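You operate a simulated robot arm through the tools that you are given. There is no shell and no other tool.

You are at the controls of a simulated robot arm. One attempt, no reset.

JOB
Open both clamps, unlock the stop, slide it to 240 mm and hang the 6 mm spacer on its rack.
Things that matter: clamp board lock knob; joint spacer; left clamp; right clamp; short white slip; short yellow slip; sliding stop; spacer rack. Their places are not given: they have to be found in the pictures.

Only the result counts: the job must be done as asked and must still hold three seconds after the hand-in. Knocking over, shifting, dropping, spilling or breaking anything else fails it.

ROBOT AND FRAMES
A 5-joint arm with a two-finger parallel gripper, fixed in place. Base frame: the origin is at the foot of the arm, x ahead of it, y to its left, z up; the work surface is at about z = 0. Readings come in mm, degrees, newtons and seconds.
With the tool pointing down near the work surface it reaches from about 260 to 600 mm from the base axis. Its first joint turns from -66.0 to 66.0 degrees. The tool tilts only in the upright plane through the base axis and itself; it spins freely about its own axis. Payload 1.57 kg.
The TCP is the grasp point between the finger pads, 30 mm short of the fingertips. In the tool frame z runs along the fingers and y along their closing line. The gripper opens to 80 mm. The fingers are 17 mm wide and 12 mm thick; the gripper's body (40 by 82 mm) begins 80 mm behind the TCP.
Orientation is that of the tool frame in the base frame, as a unit quaternion [x, y, z, w]. With the fingers straight down and closing along the base's y, the tool's x points along the base's -x, its y along +y and its z along -z.

CONTROLS
- The arm moves only by the tool servo_tool. Its argument "steps" is a list of rows, each a list of 7 numbers: the shift along the tool's x, y, z in mm, then the turn, a rotation vector about the tool's x, y, z in degrees, then the finger opening in mm, from 0 to 80. In form: [[dx, dy, dz, wx, wy, wz, fingers], ...]. A call has 1 to 20 rows; each row is the pose to reach, as a shift and turn from the pose commanded when the call began, along the tool's axes at that moment. A row lasts 0.2 s, in which the tool goes at most 50 mm and 8.6 degrees; a call with a longer step from one row to the next is refused whole, and so is a gripper value outside its range. A pose out of reach is approached as far as the arm can. The call stops where the force on the tool passes 40 N (or 10 N more than at its start, if that is more) or the arm is blocked; 0.2 s more then pass. Each finger travels about 153 mm/s and halts on what it meets, pressing with about 31 N; the grip force reading is that of the motor and also rises with nothing between the fingers. The clock runs only during rows and for 0.2 s after the last one: add rows that repeat a pose to give the fingers time. The reply holds the time, the measured pose of the TCP, the force on the tool along the base axes, the opening and the grip force, in the units named above and with some noise, with the torque about the TCP (base axes, N m) and any sound that the robot's microphone picked up, and new pictures: "show" is both (left out), scene, wrist or none.
- Cameras (640 x 400 px; columns grow to the right, rows downward): "scene" is fixed at [24.4, 373.5, 530.8]; the picture's right is [-0.87, -0.49, 0.00], its down [-0.27, 0.48, -0.83] and it looks along [0.41, -0.73, -0.55] (base axes); focal length 265 px, centre (320, 200). "wrist" rides on the gripper at [72, -7, -122] in the tool frame; the picture's right is [0.09, 1.00, 0.00], its down [-0.84, 0.08, -0.54] and it looks along [-0.54, 0.05, 0.84] (tool axes); focal length 238 px, centre (320, 200).
- pixel_to_xyz(camera, pixels): there is no depth. For up to 12 entries [column, row, z] of the newest picture of that camera ("zoom" is the newest enlarged one), the place [x, y] in the base frame at which the ray of that pixel passes the height z, good to about 2 mm, but the place of the scene camera against the robot may be out by one fixed shift of up to 18 mm in any direction. The clock stands still meanwhile.
- enlarge(camera, box): a new picture of the part [left, top, right, bottom] of that camera's present view, enlarged. The clock stands still meanwhile.
- close_job(): hands the job in; it is judged then, once.

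Open the gripper and draw the arm clear of the work before you hand the job in, unless the task says otherwise.

The tools are called as a command line: name --pt "numbers of a row" for each row, then --argument value for the rest, lists and objects as JSON in quotes. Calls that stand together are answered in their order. servo_tool: Moves the arm, as the interface text tells. Its arguments: {"type":"object","properties":{"steps":{"type":"array"},"show":{"type":"string","enum":["both","scene","wrist","none"]}},"required":["steps"]} The other tools are called the same way: pixel_to_xyz (camera, pixels) gives the place at which the rays of pixels pass given heights; enlarge (camera, box) takes an enlarged picture of a part of a camera's view; close_job () hands the job in.

At the start:

```text
t: 0.0
tool_pos: [347.5, -75.2, 384.8]
orientation: [0.0, 1.0, 0.0, 0.0]
ft_force: [0.7, -0.4, 0.4]
torque: [-0.01, -0.02, -0.02]
width: 80.3
grasp_force: 0.0
```

scene: 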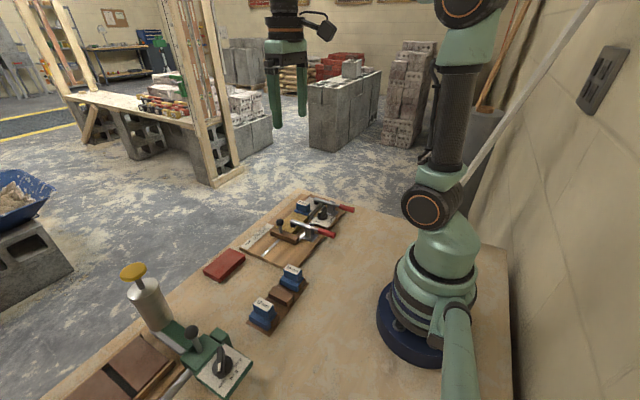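
wrist: 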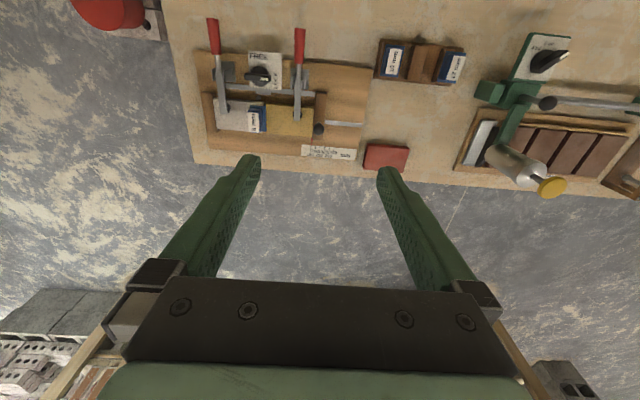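

The wrist picture shows the clamp board at about (190-370, 20-160) with two red clamp handles, a knob at (262,75) and a spacer holder at (420,60). I enlarge these regions to read them.

enlarge --camera "wrist" --box '[180, 0, 400, 180]'

enlarge --camera "scene" --box '[190, 180, 370, 340]'

enlarge --camera "wrist" --box '[360, 10, 640, 210]'

```text
2.22 times, centred on (290, 90) of wrist
```

zoom: 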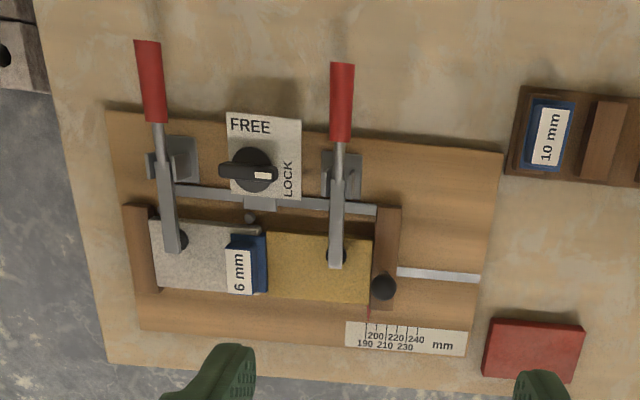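

```text
2.50 times, centred on (280, 260) of scene
```

zoom: 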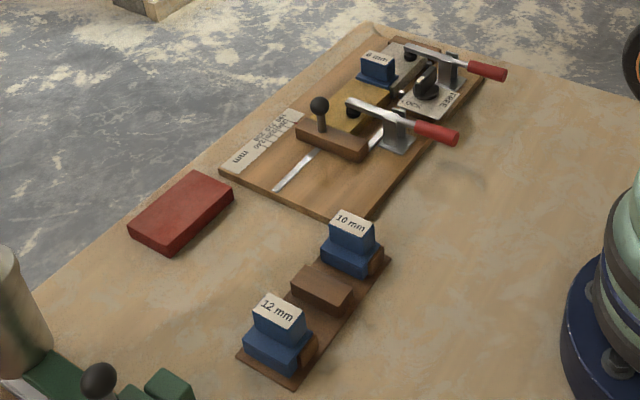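

```text
2.00 times, centred on (500, 110) of wrist
```

zoom: 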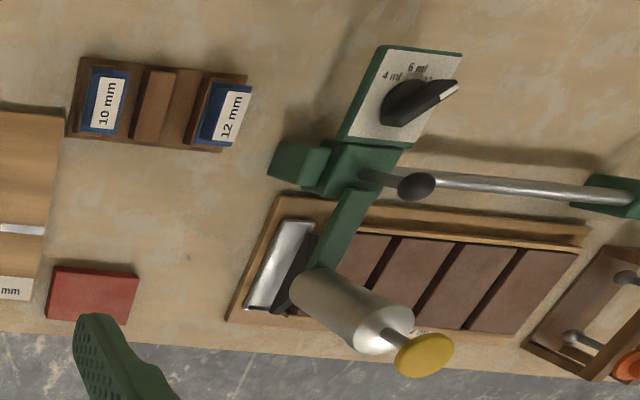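

I get rough positions of the features from the wrist picture at plausible heights: knob (264,75), clamp pads, stop ball (319,129), rack.

pixel_to_xyz --camera "wrist" --pixels '[[217, 22, 60], [300, 32, 60], [240, 82, 30], [296, 92, 30], [264, 76, 30], [319, 129, 40], [255, 121, 40], [320, 153, 12], [425, 62, 20], [395, 60, 40], [453, 68, 40], [386, 157, 10]]'

pixel_to_xyz --camera "scene" --pixels '[[348, 210, 60], [330, 234, 60], [281, 222, 40], [304, 203, 40], [322, 215, 30], [285, 295, 20], [293, 270, 40], [262, 304, 40]]'

```text
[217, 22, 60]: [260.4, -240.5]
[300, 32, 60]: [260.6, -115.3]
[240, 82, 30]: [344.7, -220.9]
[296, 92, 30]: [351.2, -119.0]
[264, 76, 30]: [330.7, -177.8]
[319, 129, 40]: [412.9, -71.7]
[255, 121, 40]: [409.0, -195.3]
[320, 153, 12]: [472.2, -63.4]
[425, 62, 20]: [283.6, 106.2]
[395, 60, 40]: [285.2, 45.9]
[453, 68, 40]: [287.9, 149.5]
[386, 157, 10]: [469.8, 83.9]
```

```text
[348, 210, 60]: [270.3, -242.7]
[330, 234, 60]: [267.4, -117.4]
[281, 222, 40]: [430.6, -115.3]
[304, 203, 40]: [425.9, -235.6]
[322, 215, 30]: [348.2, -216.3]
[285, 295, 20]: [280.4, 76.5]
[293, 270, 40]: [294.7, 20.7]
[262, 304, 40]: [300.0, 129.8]
```

The board lies about x 300–480, y −280–0. I move the tool above it, lower (z≈250), for a closer wrist view.

servo_tool --pt "12 -19 32 0 0 0 80" --pt "24 -38 64 0 0 0 80" --pt "36 -57 96 0 0 0 80" --pt "47 -75 130 0 0 0 80" --pt "47 -75 130 0 0 0 80"

```text
t: 1.2
tool_pos: [301.4, -152.4, 254.9]
orientation: [0.0, 1.0, -0.001, 0.0]
ft_force: [-1.0, 0.0, -0.8]
torque: [0.02, 0.0, 0.04]
width: 79.8
grasp_force: 0.0
```

scene: 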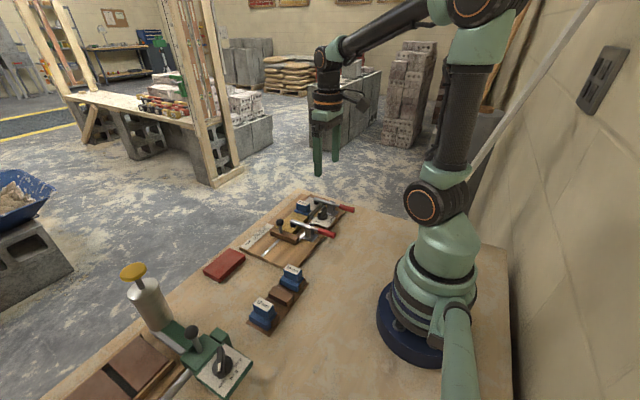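
wrist: 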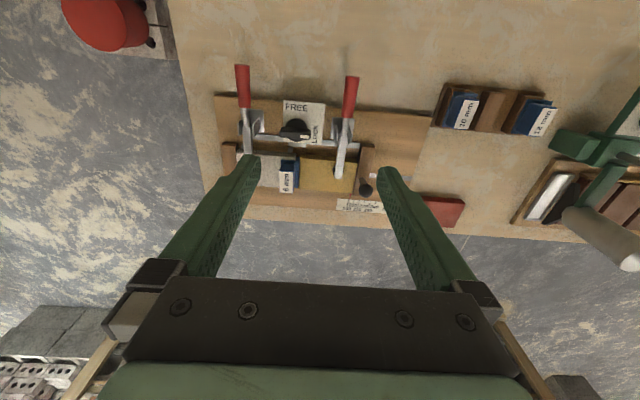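

The board is now at about (195–440, 60–225) in the wrist view. I enlarge it, and the scene view of the same.

enlarge --camera "wrist" --box '[200, 55, 440, 230]'

enlarge --camera "wrist" --box '[420, 70, 570, 165]'

enlarge --camera "scene" --box '[260, 185, 370, 260]'

enlarge --camera "scene" --box '[235, 250, 325, 340]'

```text
2.29 times, centred on (320, 142) of wrist
```

zoom: 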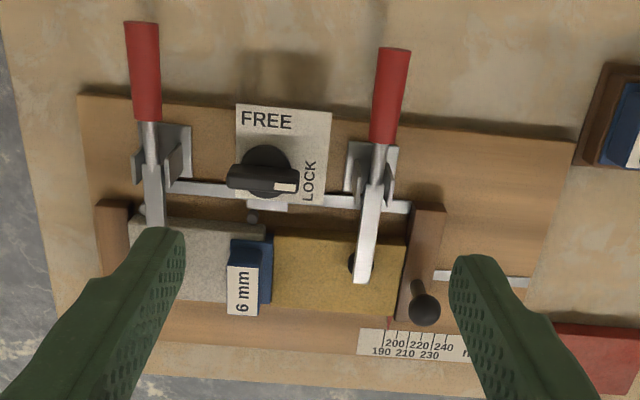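

```text
4.21 times, centred on (495, 118) of wrist
```

zoom: 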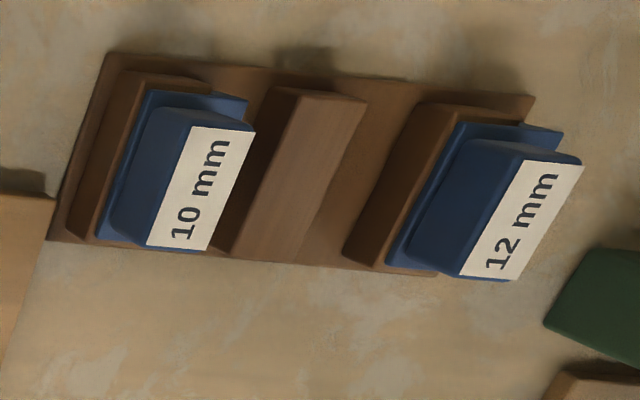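

```text
5.33 times, centred on (315, 222) of scene
```

zoom: 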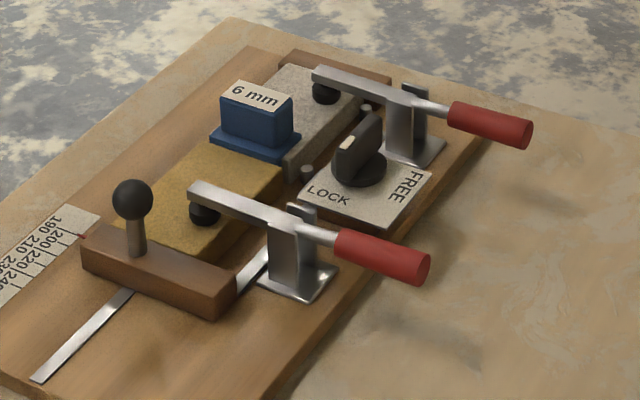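

```text
4.44 times, centred on (280, 295) of scene
```

zoom: 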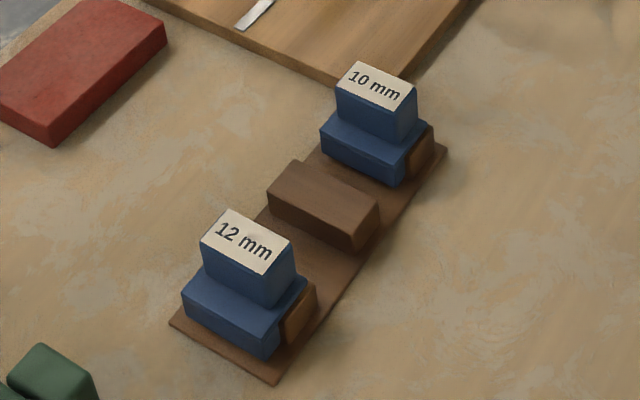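

I zoom further on each clamp and the rack to understand the mechanism.

enlarge --camera "scene" --box '[288, 212, 344, 247]'

enlarge --camera "scene" --box '[295, 190, 359, 230]'

enlarge --camera "wrist" --box '[310, 65, 390, 215]'

```text
11.43 times, centred on (316, 230) of scene
```

zoom: 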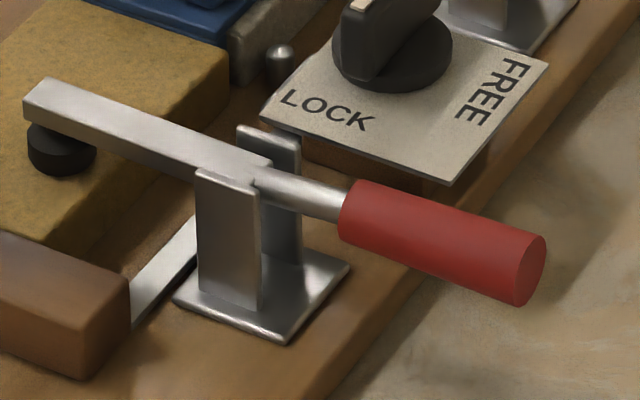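

```text
10.00 times, centred on (327, 210) of scene
```

zoom: 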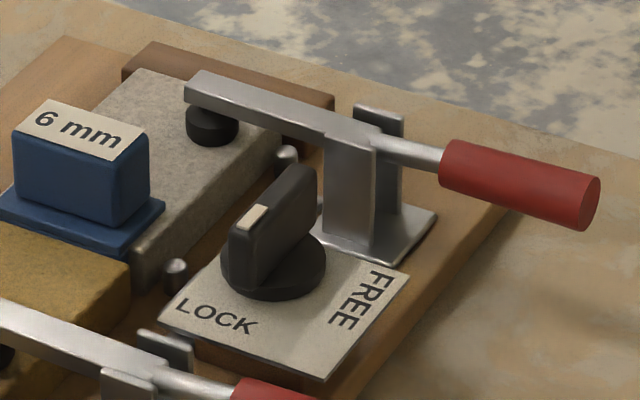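

```text
2.67 times, centred on (350, 140) of wrist
```

zoom: 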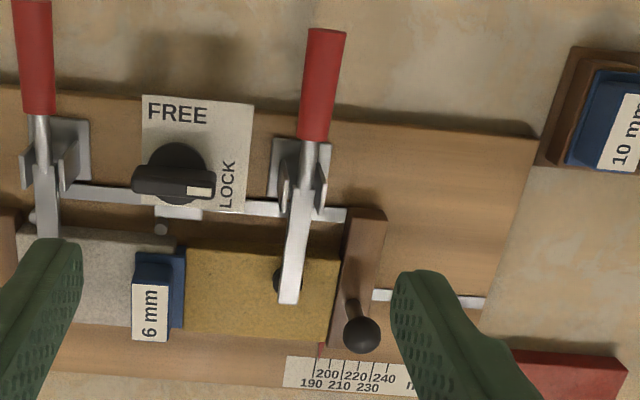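

The clamps look like rigid levers (pad on +x end, red handle overhanging the −x board edge at about x 255, z≈58, y≈−248 / −116). Now I go over the rack for a closer look at where the 6 mm spacer has to hang.

servo_tool --pt "3 35 5 0 0 0 40" --pt "6 75 10 0 0 0 40" --pt "9 115 20 0 0 0 40" --pt "12 155 45 0 0 0 40" --pt "16 190 75 0 0 0 40" --pt "20 215 105 0 0 0 40" --pt "20 215 105 0 0 0 40"

```text
t: 2.8
tool_pos: [280.4, 64.7, 149.3]
orientation: [-0.001, 1.0, 0.0, -0.001]
ft_force: [-0.5, -0.4, -0.1]
torque: [-0.04, 0.01, -0.03]
width: 40.1
grasp_force: 0.1
```

scene: 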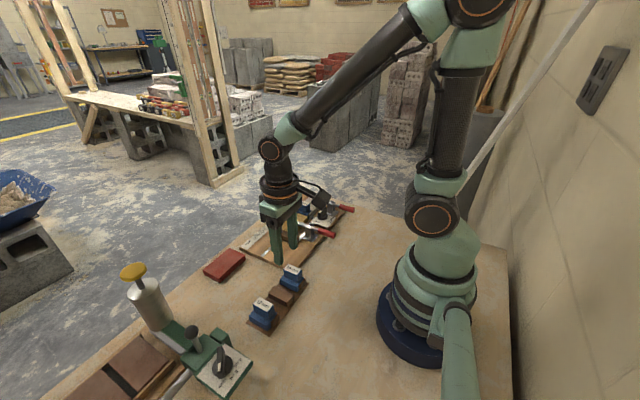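
wrist: 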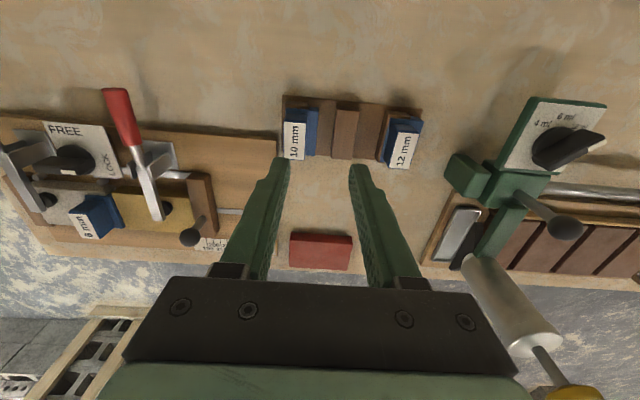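

The rack is now at (280–425, 95–170). I enlarge it and also the clamp board seen obliquely.

enlarge --camera "wrist" --box '[270, 80, 440, 180]'

enlarge --camera "wrist" --box '[0, 80, 250, 260]'

enlarge --camera "wrist" --box '[40, 170, 140, 250]'

```text
3.76 times, centred on (355, 130) of wrist
```

zoom: 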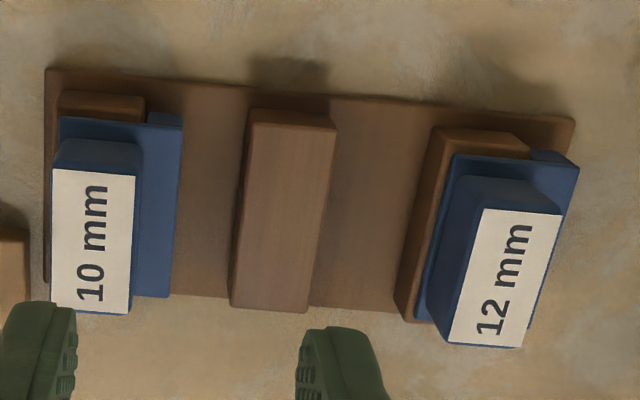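

```text
2.22 times, centred on (125, 170) of wrist
```

zoom: 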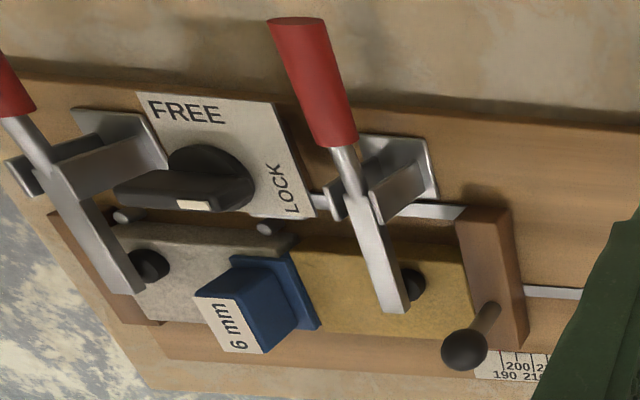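

```text
5.00 times, centred on (90, 210) of wrist
```

zoom: 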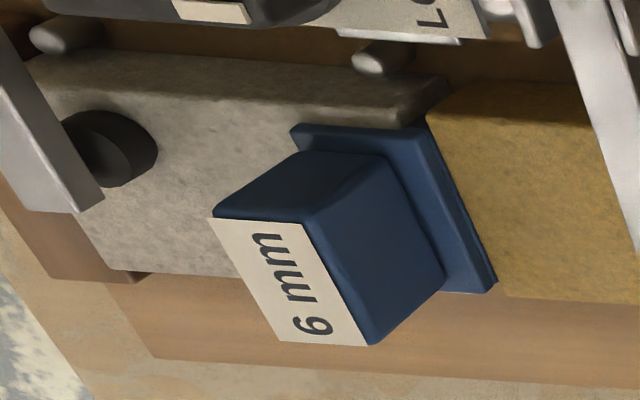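

The spacers are L-shaped: a wide flange that rests on the rack block with the blade hanging on the block's +y side; the middle block is free, and the 6 mm spacer is already in that orientation. Now I close the fingers and go above the right clamp's handle (x≈272, y≈−116) for a close look before pressing.

servo_tool --pt "2 -40 0 0 0 0 20" --pt "4 -80 5 0 0 0 0" --pt "6 -120 12 0 0 0 0" --pt "8 -160 20 0 0 0 0" --pt "8.4 -181 29 0 0 0 0" --pt "8.4 -181 29 0 0 0 0"

```text
t: 4.2
tool_pos: [272.2, -116.3, 121.1]
orientation: [0.0, 1.0, 0.0, 0.0]
ft_force: [-0.5, 0.9, -0.1]
torque: [0.0, 0.01, 0.0]
width: 0.0
grasp_force: 20.9
```

scene: 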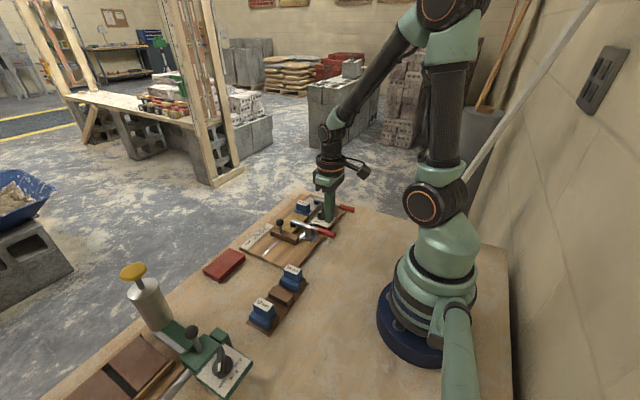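
wrist: 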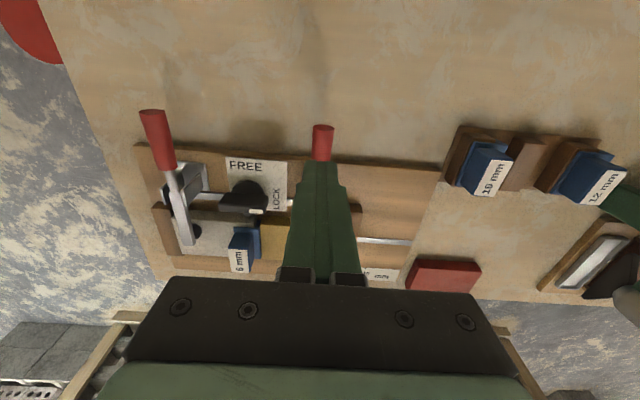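

The fingertip (322,160) lines up with the right handle (322,140). I check by zooming before pressing down.

enlarge --camera "wrist" --box '[270, 110, 370, 172]'

enlarge --camera "scene" --box '[285, 140, 365, 250]'

```text
6.40 times, centred on (320, 141) of wrist
```

zoom: 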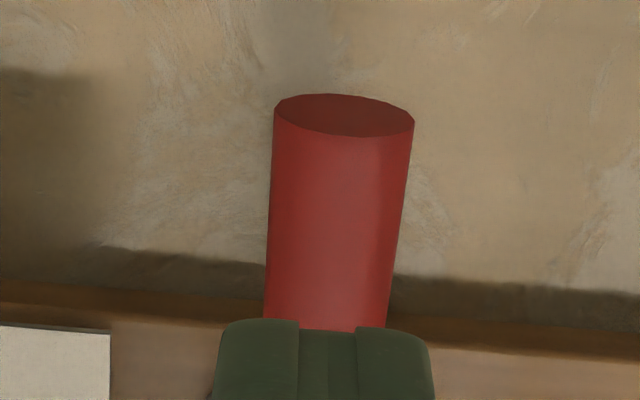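

```text
3.64 times, centred on (325, 195) of scene
```

zoom: 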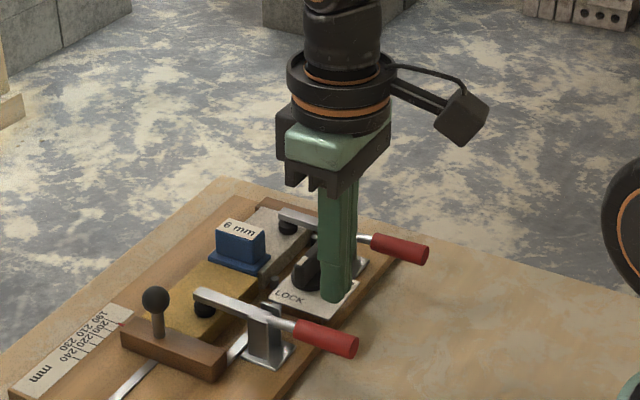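

The handle's end is at x≈254, top at z≈61, and the closed fingers sit centred over it. I press down gently in small steps, watching the force and sounds.

servo_tool --pt "0 0 12 0 0 0 0" --pt "0 0 22 0 0 0 0" --pt "0 0 27 0 0 0 0" --pt "0 0 31 0 0 0 0" --pt "0 0 34 0 0 0 0" --pt "0 0 37 0 0 0 0" --pt "0 0 40 0 0 0 0" --pt "0 0 43 0 0 0 0"

```text
t: 5.6
tool_pos: [272.4, -116.4, 86.2]
orientation: [0.0, 1.0, 0.0, 0.0]
ft_force: [-1.8, 1.4, 10.0]
torque: [0.03, 0.19, 0.04]
width: 0.0
grasp_force: 21.1
stopped in row 6: the force on the tool passed its limit at 56 N (the readings are from after the stop); the commanded pose is now the measured one
```

scene: 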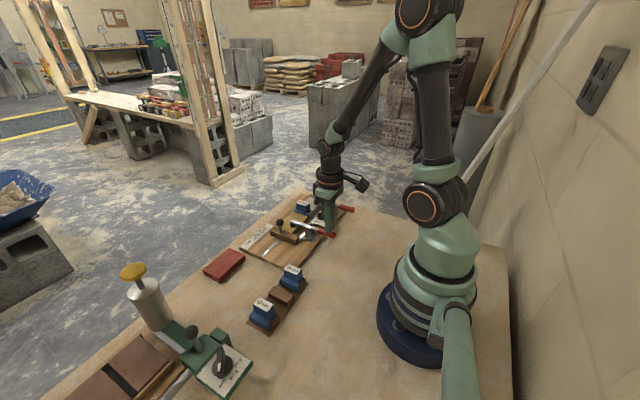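
wrist: 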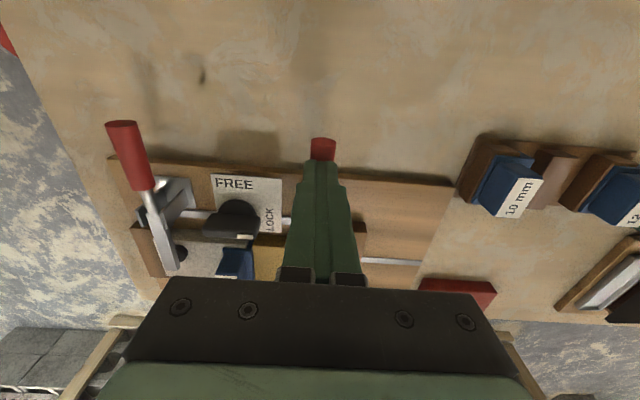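

The press was stopped with a force spike at fingertip z≈56. I zoom to see whether the lever moved.

enlarge --camera "scene" --box '[285, 170, 365, 250]'

enlarge --camera "wrist" --box '[270, 120, 370, 182]'

```text
5.00 times, centred on (325, 210) of scene
```

zoom: 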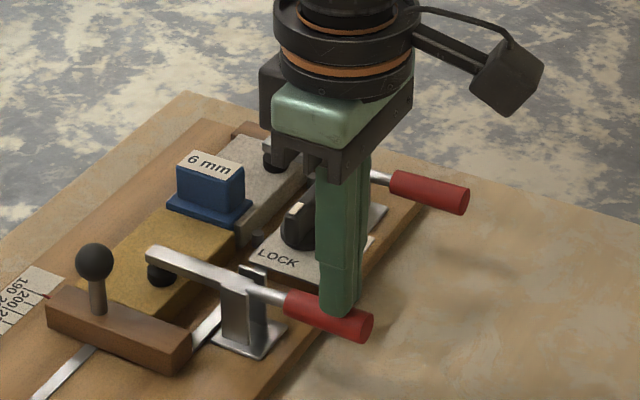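

```text
6.40 times, centred on (320, 151) of wrist
```

zoom: 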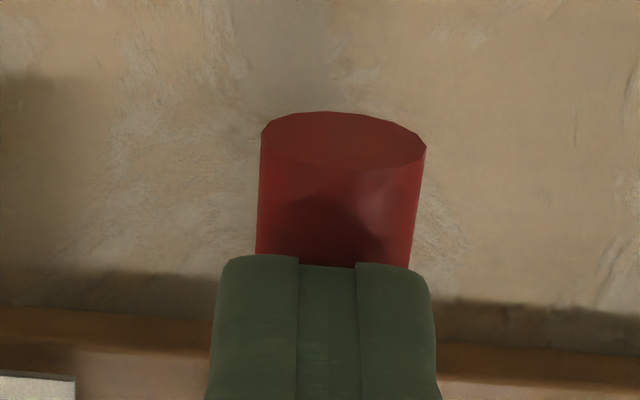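

The lever has not moved visibly (pad end still at about (291,221), handle end (334,235)). I'll grip the handle so I can feel it in both directions: raise, open to 36 mm, lower so the pads straddle the handle, then close.

servo_tool --pt "2 0 -10 0 0 0 36" --pt "5 0 -15 0 0 0 36" --pt "5 0 0 0 0 0 36" --pt "5 0 20 0 0 0 36" --pt "5 0 35 0 0 0 36" --pt "5 0 35 0 0 0 10" --pt "5 0 35 0 0 0 10" --pt "5 0 35 0 0 0 10"

```text
t: 7.4
tool_pos: [267.7, -117.4, 51.6]
orientation: [0.0, 1.0, 0.0, -0.001]
ft_force: [0.7, 8.6, -1.5]
torque: [0.02, 0.1, -0.02]
width: 19.1
grasp_force: 5.0
```

scene: 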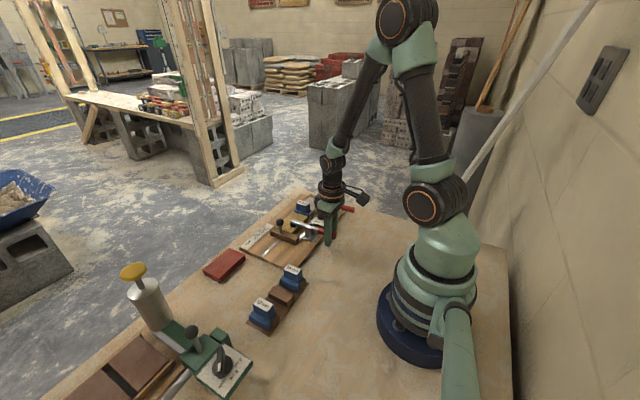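
wrist: 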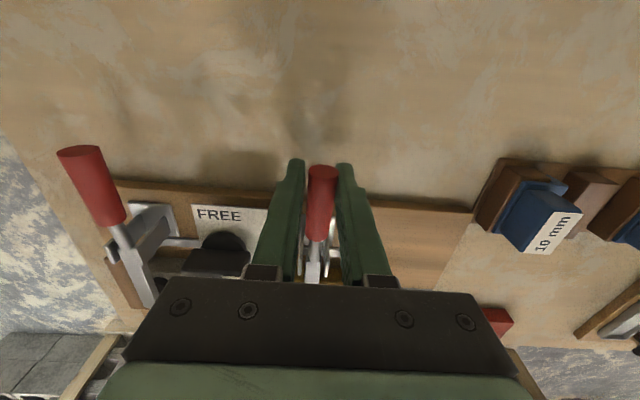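

The handle is held (opening 19.1 mm). I now feel upward gently, 1 mm per row.

servo_tool --pt "0 0 0 0 0 0 5" --pt "0 0 -1 0 0 0 5" --pt "0 0 -2 0 0 0 5" --pt "0 0 -3 0 0 0 5" --pt "0 0 -4 0 0 0 5" --pt "0 0 -5 0 0 0 5" --show "both"

```text
t: 8.8
tool_pos: [266.6, -116.5, 57.2]
orientation: [0.0, 1.0, 0.001, 0.0]
ft_force: [-1.0, 16.3, -5.6]
torque: [0.04, 0.08, 0.03]
width: 18.9
grasp_force: 7.3
```

scene: 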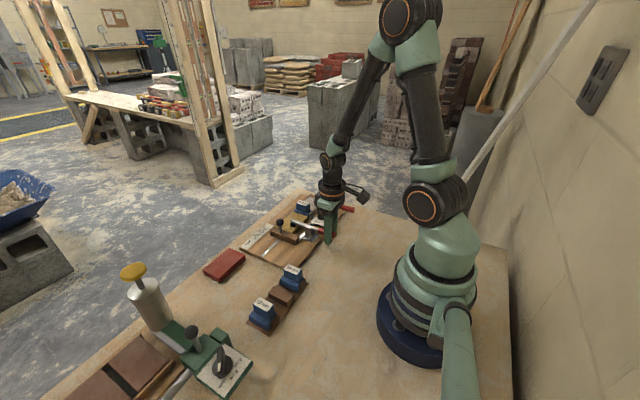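
wrist: 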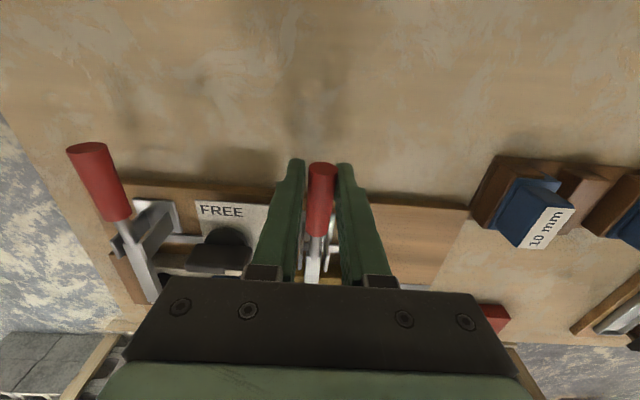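

The tool rose 5 mm with only −5.6 N. I zoom to see whether the handle rose along or slipped between the pads.

enlarge --camera "scene" --box '[285, 190, 365, 250]'

enlarge --camera "wrist" --box '[240, 140, 400, 290]'

```text
6.67 times, centred on (325, 220) of scene
```

zoom: 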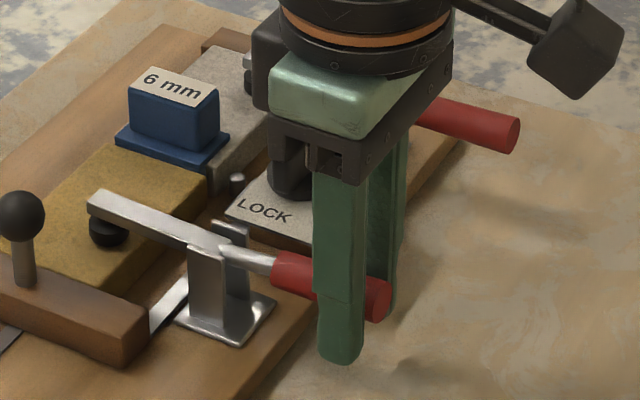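

```text
2.67 times, centred on (320, 215) of wrist
```

zoom: 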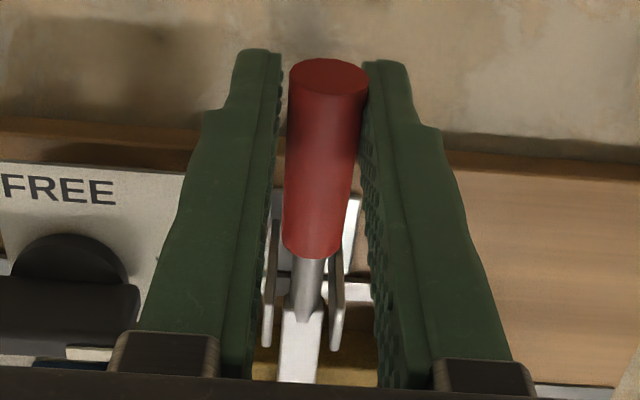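

The lever stayed and the pads slipped: the grip is off-centre (right finger touches, left has a gap, +16 N in y). I shift +2 mm in y, go back down 5 mm and regrip firmly, then lift again.

servo_tool --pt "0 0 0 0 0 0 30" --pt "0 2 5 0 0 0 30" --pt "0 2 6 0 0 0 0" --pt "0 2 6 0 0 0 0" --pt "0 2 6 0 0 0 0" --pt "0 2 6 0 0 0 0" --show "wrist"

enlarge --camera "wrist" --box '[240, 140, 400, 290]'

```text
t: 10.2
tool_pos: [268.7, -114.3, 51.4]
orientation: [0.0, 1.0, -0.001, 0.002]
ft_force: [-4.8, -14.8, 25.7]
torque: [-0.08, 0.05, 0.02]
width: 16.2
grasp_force: 31.5
```

wrist: 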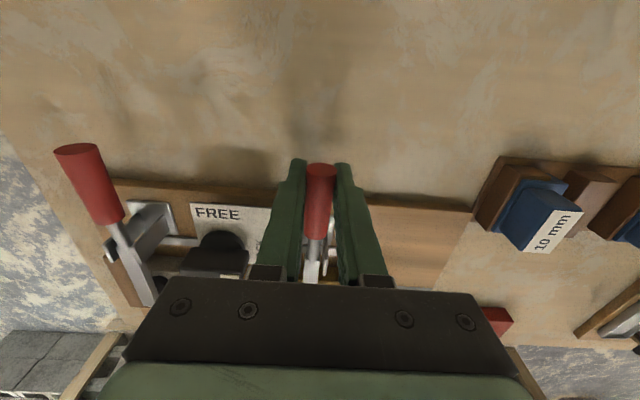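

```text
2.67 times, centred on (320, 215) of wrist
```

zoom: 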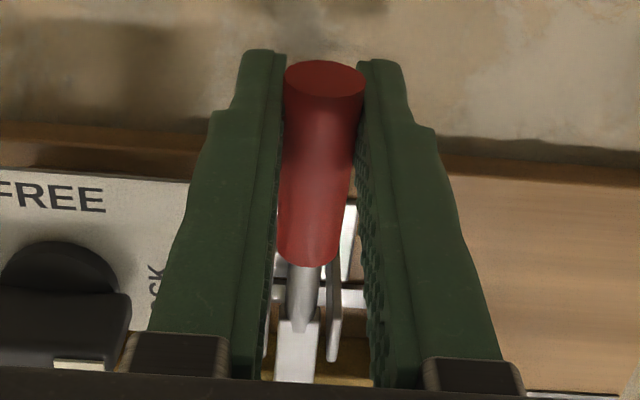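

Now it's a firm grip (16.2 mm, 31.5 N). I relieve the side load by −1 mm in y and lift in small steps.

servo_tool --pt "0 -1 0 0 0 0 0" --pt "0 -1 -2 0 0 0 0" --pt "0 -1 -4 0 0 0 0" --pt "0 -1 -6 0 0 0 0" --pt "0 -1 -8 0 0 0 0" --pt "0 -1 -8 0 0 0 0" --show "both"

enlarge --camera "scene" --box '[285, 190, 365, 250]'

enlarge --camera "wrist" --box '[240, 140, 400, 290]'

```text
t: 11.6
tool_pos: [266.7, -114.6, 58.9]
orientation: [0.001, 1.0, 0.0, -0.001]
ft_force: [3.7, -14.9, -15.0]
torque: [-0.03, 0.61, 0.02]
width: 16.3
grasp_force: 31.8
```

scene: 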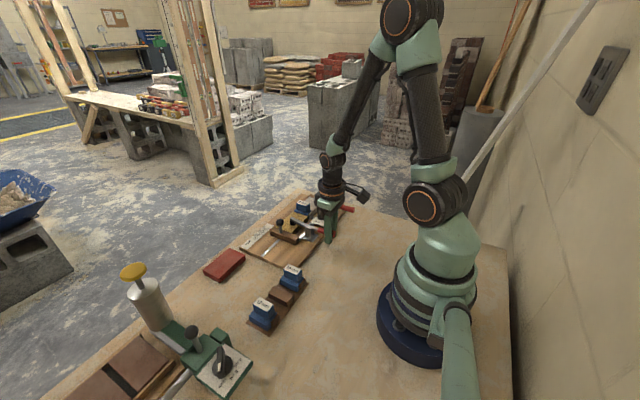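
wrist: 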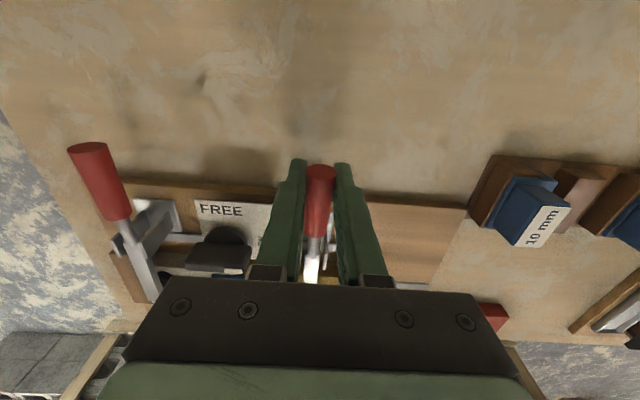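

```text
6.67 times, centred on (325, 220) of scene
```

zoom: 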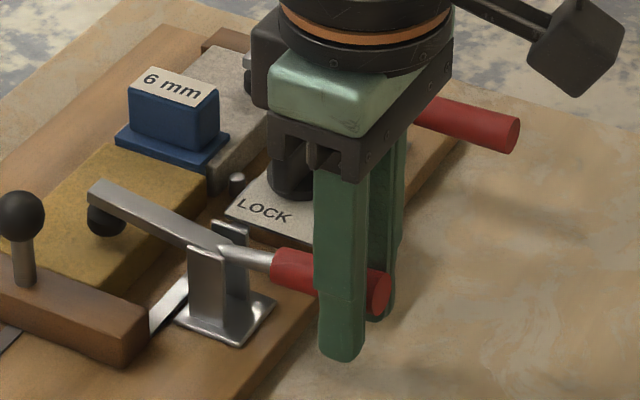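

```text
2.67 times, centred on (320, 215) of wrist
```

zoom: 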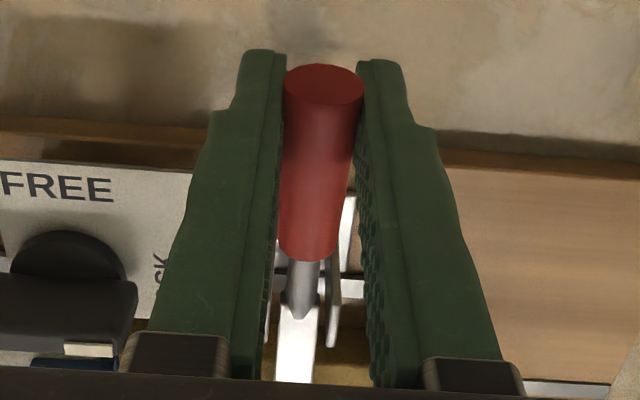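

Lifting works: the pad rose with the handle while the bracket stayed put, so this is a linkage toggle (lift handle → bar rises). I continue lifting along the arc about the pivot (x≈328), in tool terms −x and −z.

servo_tool --pt "-0.4 0 -2 0 0 0 0" --pt "-0.8 0 -4.7 0 0 0 0" --pt "-1.5 0 -8 0 0 0 0" --pt "-2.5 0 -11 0 0 0 0" --pt "-4 0 -14.5 0 0 0 0" --pt "-5.2 0 -17.8 0 0 0 0" --show "both"

enlarge --camera "scene" --box '[285, 190, 365, 250]'

enlarge --camera "wrist" --box '[240, 140, 400, 290]'

```text
t: 13.0
tool_pos: [274.2, -115.7, 76.6]
orientation: [0.0, 1.0, 0.001, -0.001]
ft_force: [-13.5, -28.3, -10.6]
torque: [-0.25, 0.88, -0.04]
width: 16.7
grasp_force: 32.2
```

scene: 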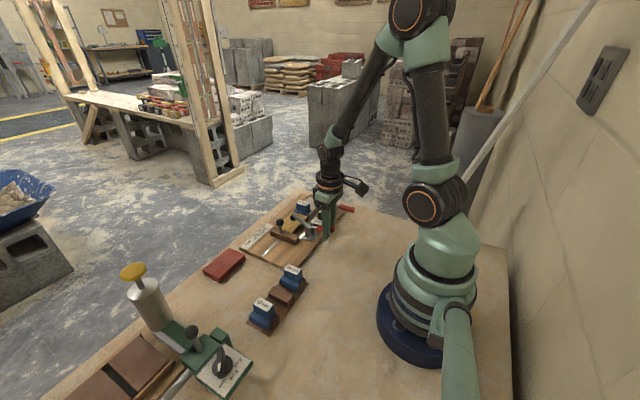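
wrist: 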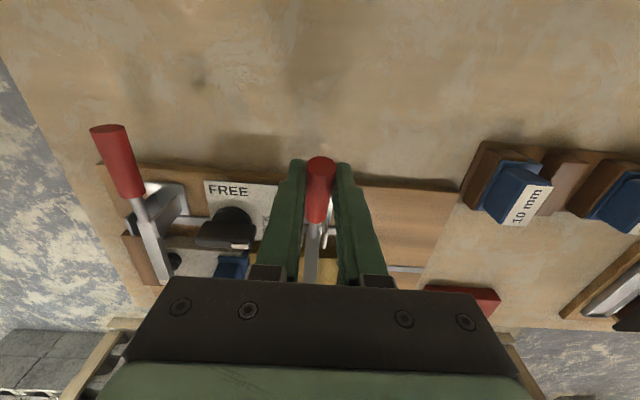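

```text
6.67 times, centred on (325, 220) of scene
```

zoom: 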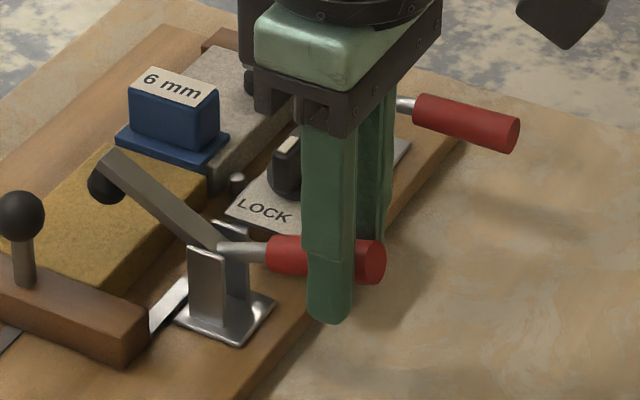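

```text
2.67 times, centred on (320, 215) of wrist
```

zoom: 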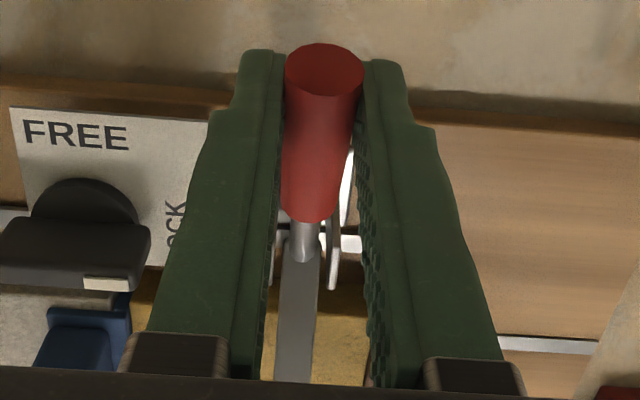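

The bar is clearly opening (about 20–25°). The side load is −28 N in y, so I shift −1 mm in y and continue the arc with a little less +x.

servo_tool --pt "1 -1 0 0 0 0 0" --pt "0 -1 -2.5 0 0 0 0" --pt "-0.8 -1 -5 0 0 0 0" --pt "-2 -1 -7.5 0 0 0 0" --pt "-3.8 -1 -10 0 0 0 0" --pt "-5.3 -1 -12.5 0 0 0 0" --pt "-7.2 -1 -15 0 0 0 0" --pt "-9 -1 -17 0 0 0 0" --show "both"

enlarge --camera "scene" --box '[285, 190, 365, 250]'

enlarge --camera "wrist" --box '[240, 140, 400, 290]'

```text
t: 14.8
tool_pos: [279.1, -114.8, 93.0]
orientation: [0.0, 1.0, 0.002, -0.005]
ft_force: [-13.8, 5.3, -6.6]
torque: [0.09, 0.98, 0.0]
width: 16.3
grasp_force: 31.7
```

scene: 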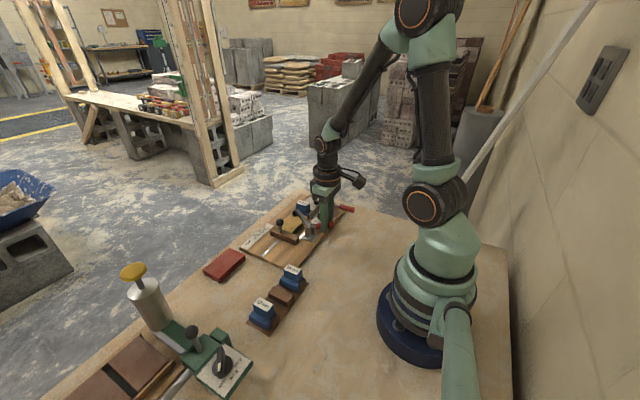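
wrist: 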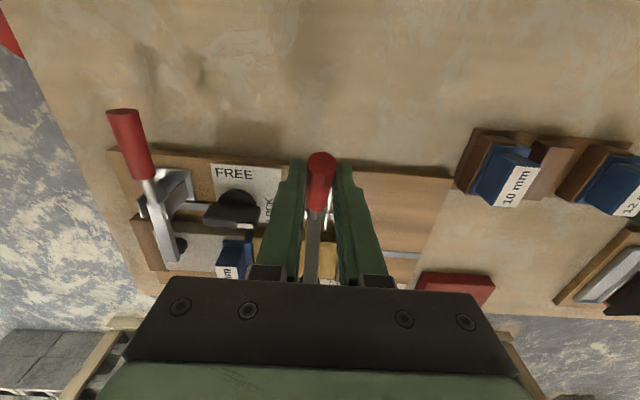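

```text
6.67 times, centred on (325, 220) of scene
```

zoom: 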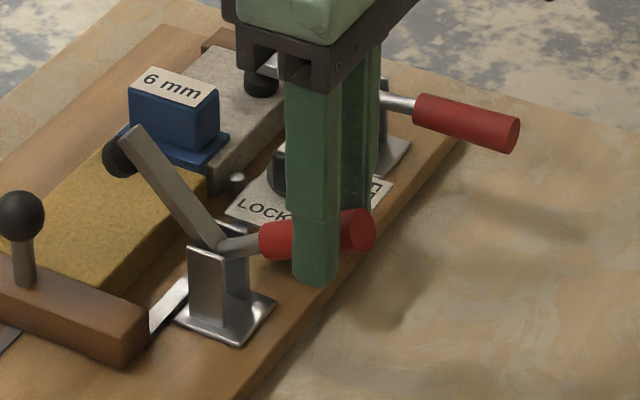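

```text
2.67 times, centred on (320, 215) of wrist
```

zoom: 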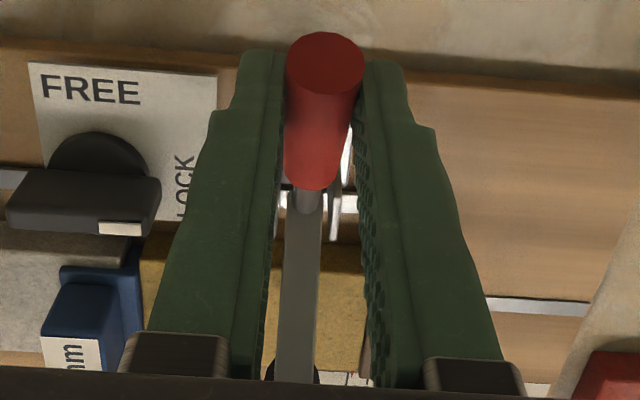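

The clamp is about halfway open and loads are modest. I continue the arc further toward 65°.

servo_tool --pt "-2 0 -2.2 0 0 0 0" --pt "-4 0 -4.2 0 0 0 0" --pt "-6 0 -6 0 0 0 0" --pt "-8 0 -7.7 0 0 0 0" --pt "-10.5 0 -9.5 0 0 0 0" --pt "-13 0 -11 0 0 0 0" --pt "-15.5 0 -12.4 0 0 0 0" --pt "-18 0 -13.6 0 0 0 0" --show "both"

enlarge --camera "scene" --box '[285, 190, 365, 250]'

enlarge --camera "wrist" --box '[240, 140, 400, 290]'

```text
t: 16.6
tool_pos: [297.5, -115.7, 106.7]
orientation: [0.0, 1.0, 0.002, -0.004]
ft_force: [-18.2, 4.5, 1.4]
torque: [0.09, 1.1, -0.03]
width: 16.5
grasp_force: 31.7
```

scene: 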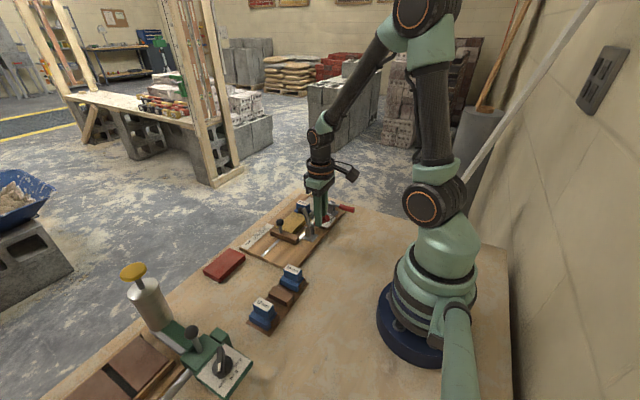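
wrist: 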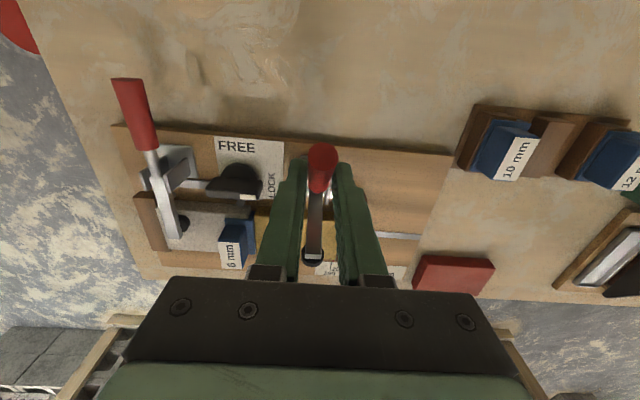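

```text
6.67 times, centred on (325, 220) of scene
```

zoom: 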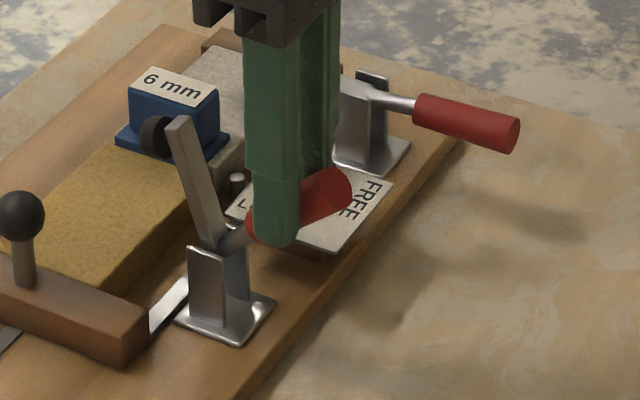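

```text
2.67 times, centred on (320, 215) of wrist
```

zoom: 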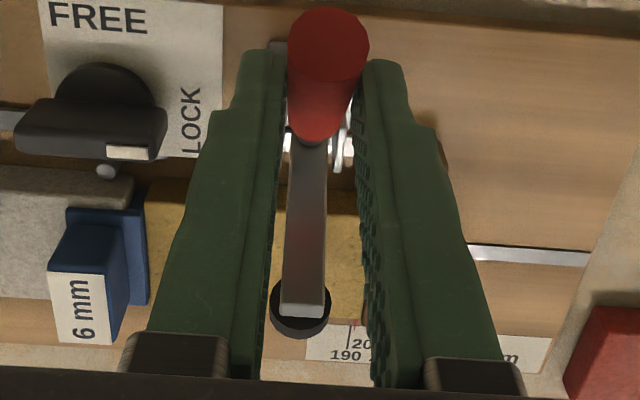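

Bar is around 65–70° and still moving freely. I push a bit further to reach its end stop (watching the force).

servo_tool --pt "-3 0 -1.2 0 0 0 0" --pt "-6 0 -2.2 0 0 0 0" --pt "-9 0 -3 0 0 0 0" --pt "-12 0 -3.6 0 0 0 0" --pt "-15 0 -4 0 0 0 0" --pt "-18 0 -4.2 0 0 0 0" --show "both"

enlarge --camera "scene" --box '[285, 180, 365, 240]'

enlarge --camera "wrist" --box '[240, 110, 400, 260]'

```text
t: 18.0
tool_pos: [315.4, -115.1, 110.3]
orientation: [0.0, 1.0, 0.002, -0.007]
ft_force: [-26.5, -4.9, -2.4]
torque: [-0.16, 0.76, -0.01]
width: 16.9
grasp_force: 32.0
```

scene: 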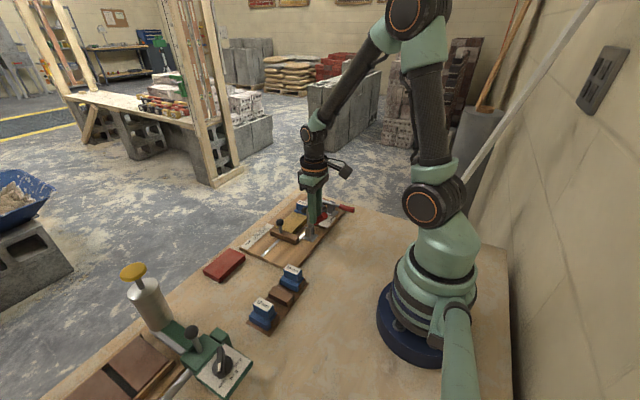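
wrist: 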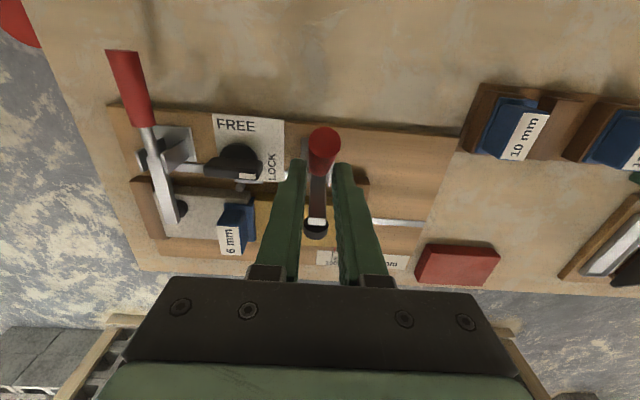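

```text
6.67 times, centred on (325, 210) of scene
```

zoom: 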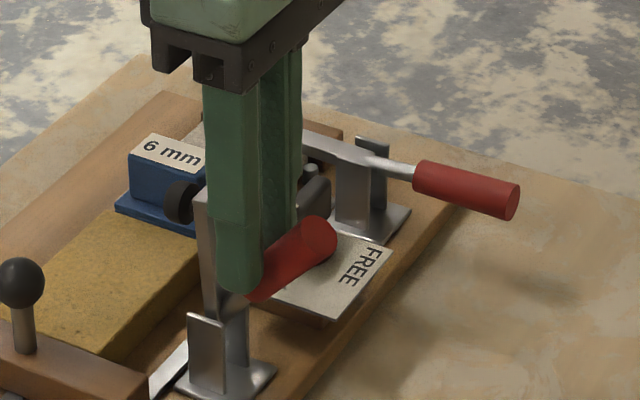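

```text
2.67 times, centred on (320, 185) of wrist
```

zoom: 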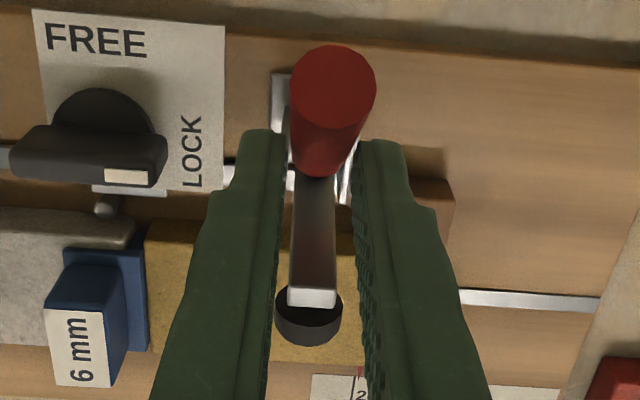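

The bar is now upright (~85°) and the x force grew to −26 N, so it is near its end stop. I open the fingers and see whether it holds.

servo_tool --pt "-16 0 -4 0 0 0 30" --pt "-14 0 -4 0 0 0 36" --pt "-10 0 -20 0 0 0 36" --pt "0 0 -50 0 0 0 36" --pt "10 0 -70 0 0 0 36" --pt "20 0 -70 0 0 0 36" --show "both"

enlarge --camera "scene" --box '[275, 180, 365, 250]'

enlarge --camera "wrist" --box '[200, 60, 440, 230]'

```text
t: 19.4
tool_pos: [299.0, -115.0, 182.4]
orientation: [0.0, 1.0, -0.001, 0.0]
ft_force: [0.0, -0.4, -0.2]
torque: [0.01, 0.01, 0.0]
width: 36.1
grasp_force: 0.0
```

scene: 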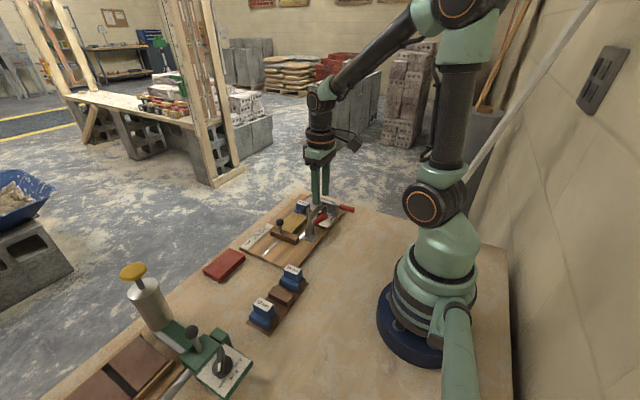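
wrist: 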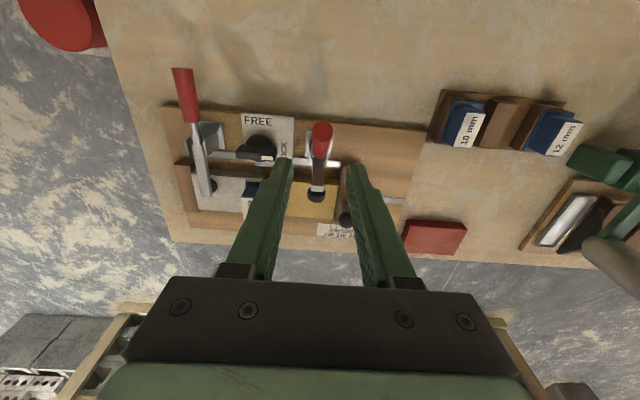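

```text
5.71 times, centred on (320, 215) of scene
```

zoom: 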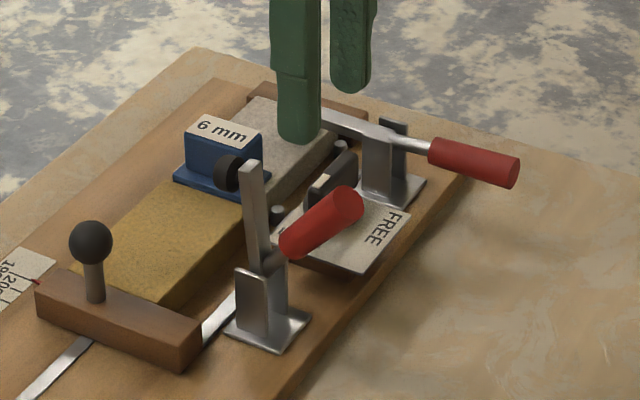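

```text
2.35 times, centred on (320, 145) of wrist
```

zoom: 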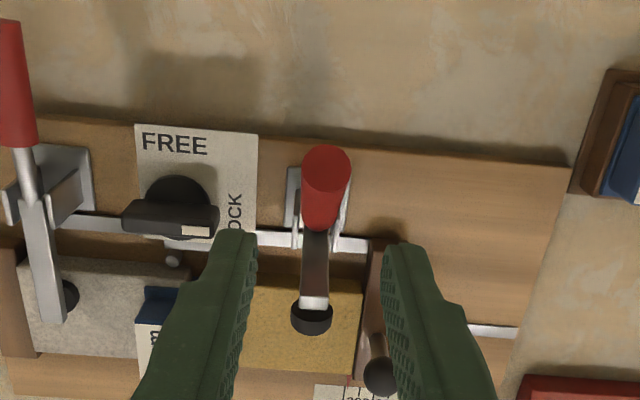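

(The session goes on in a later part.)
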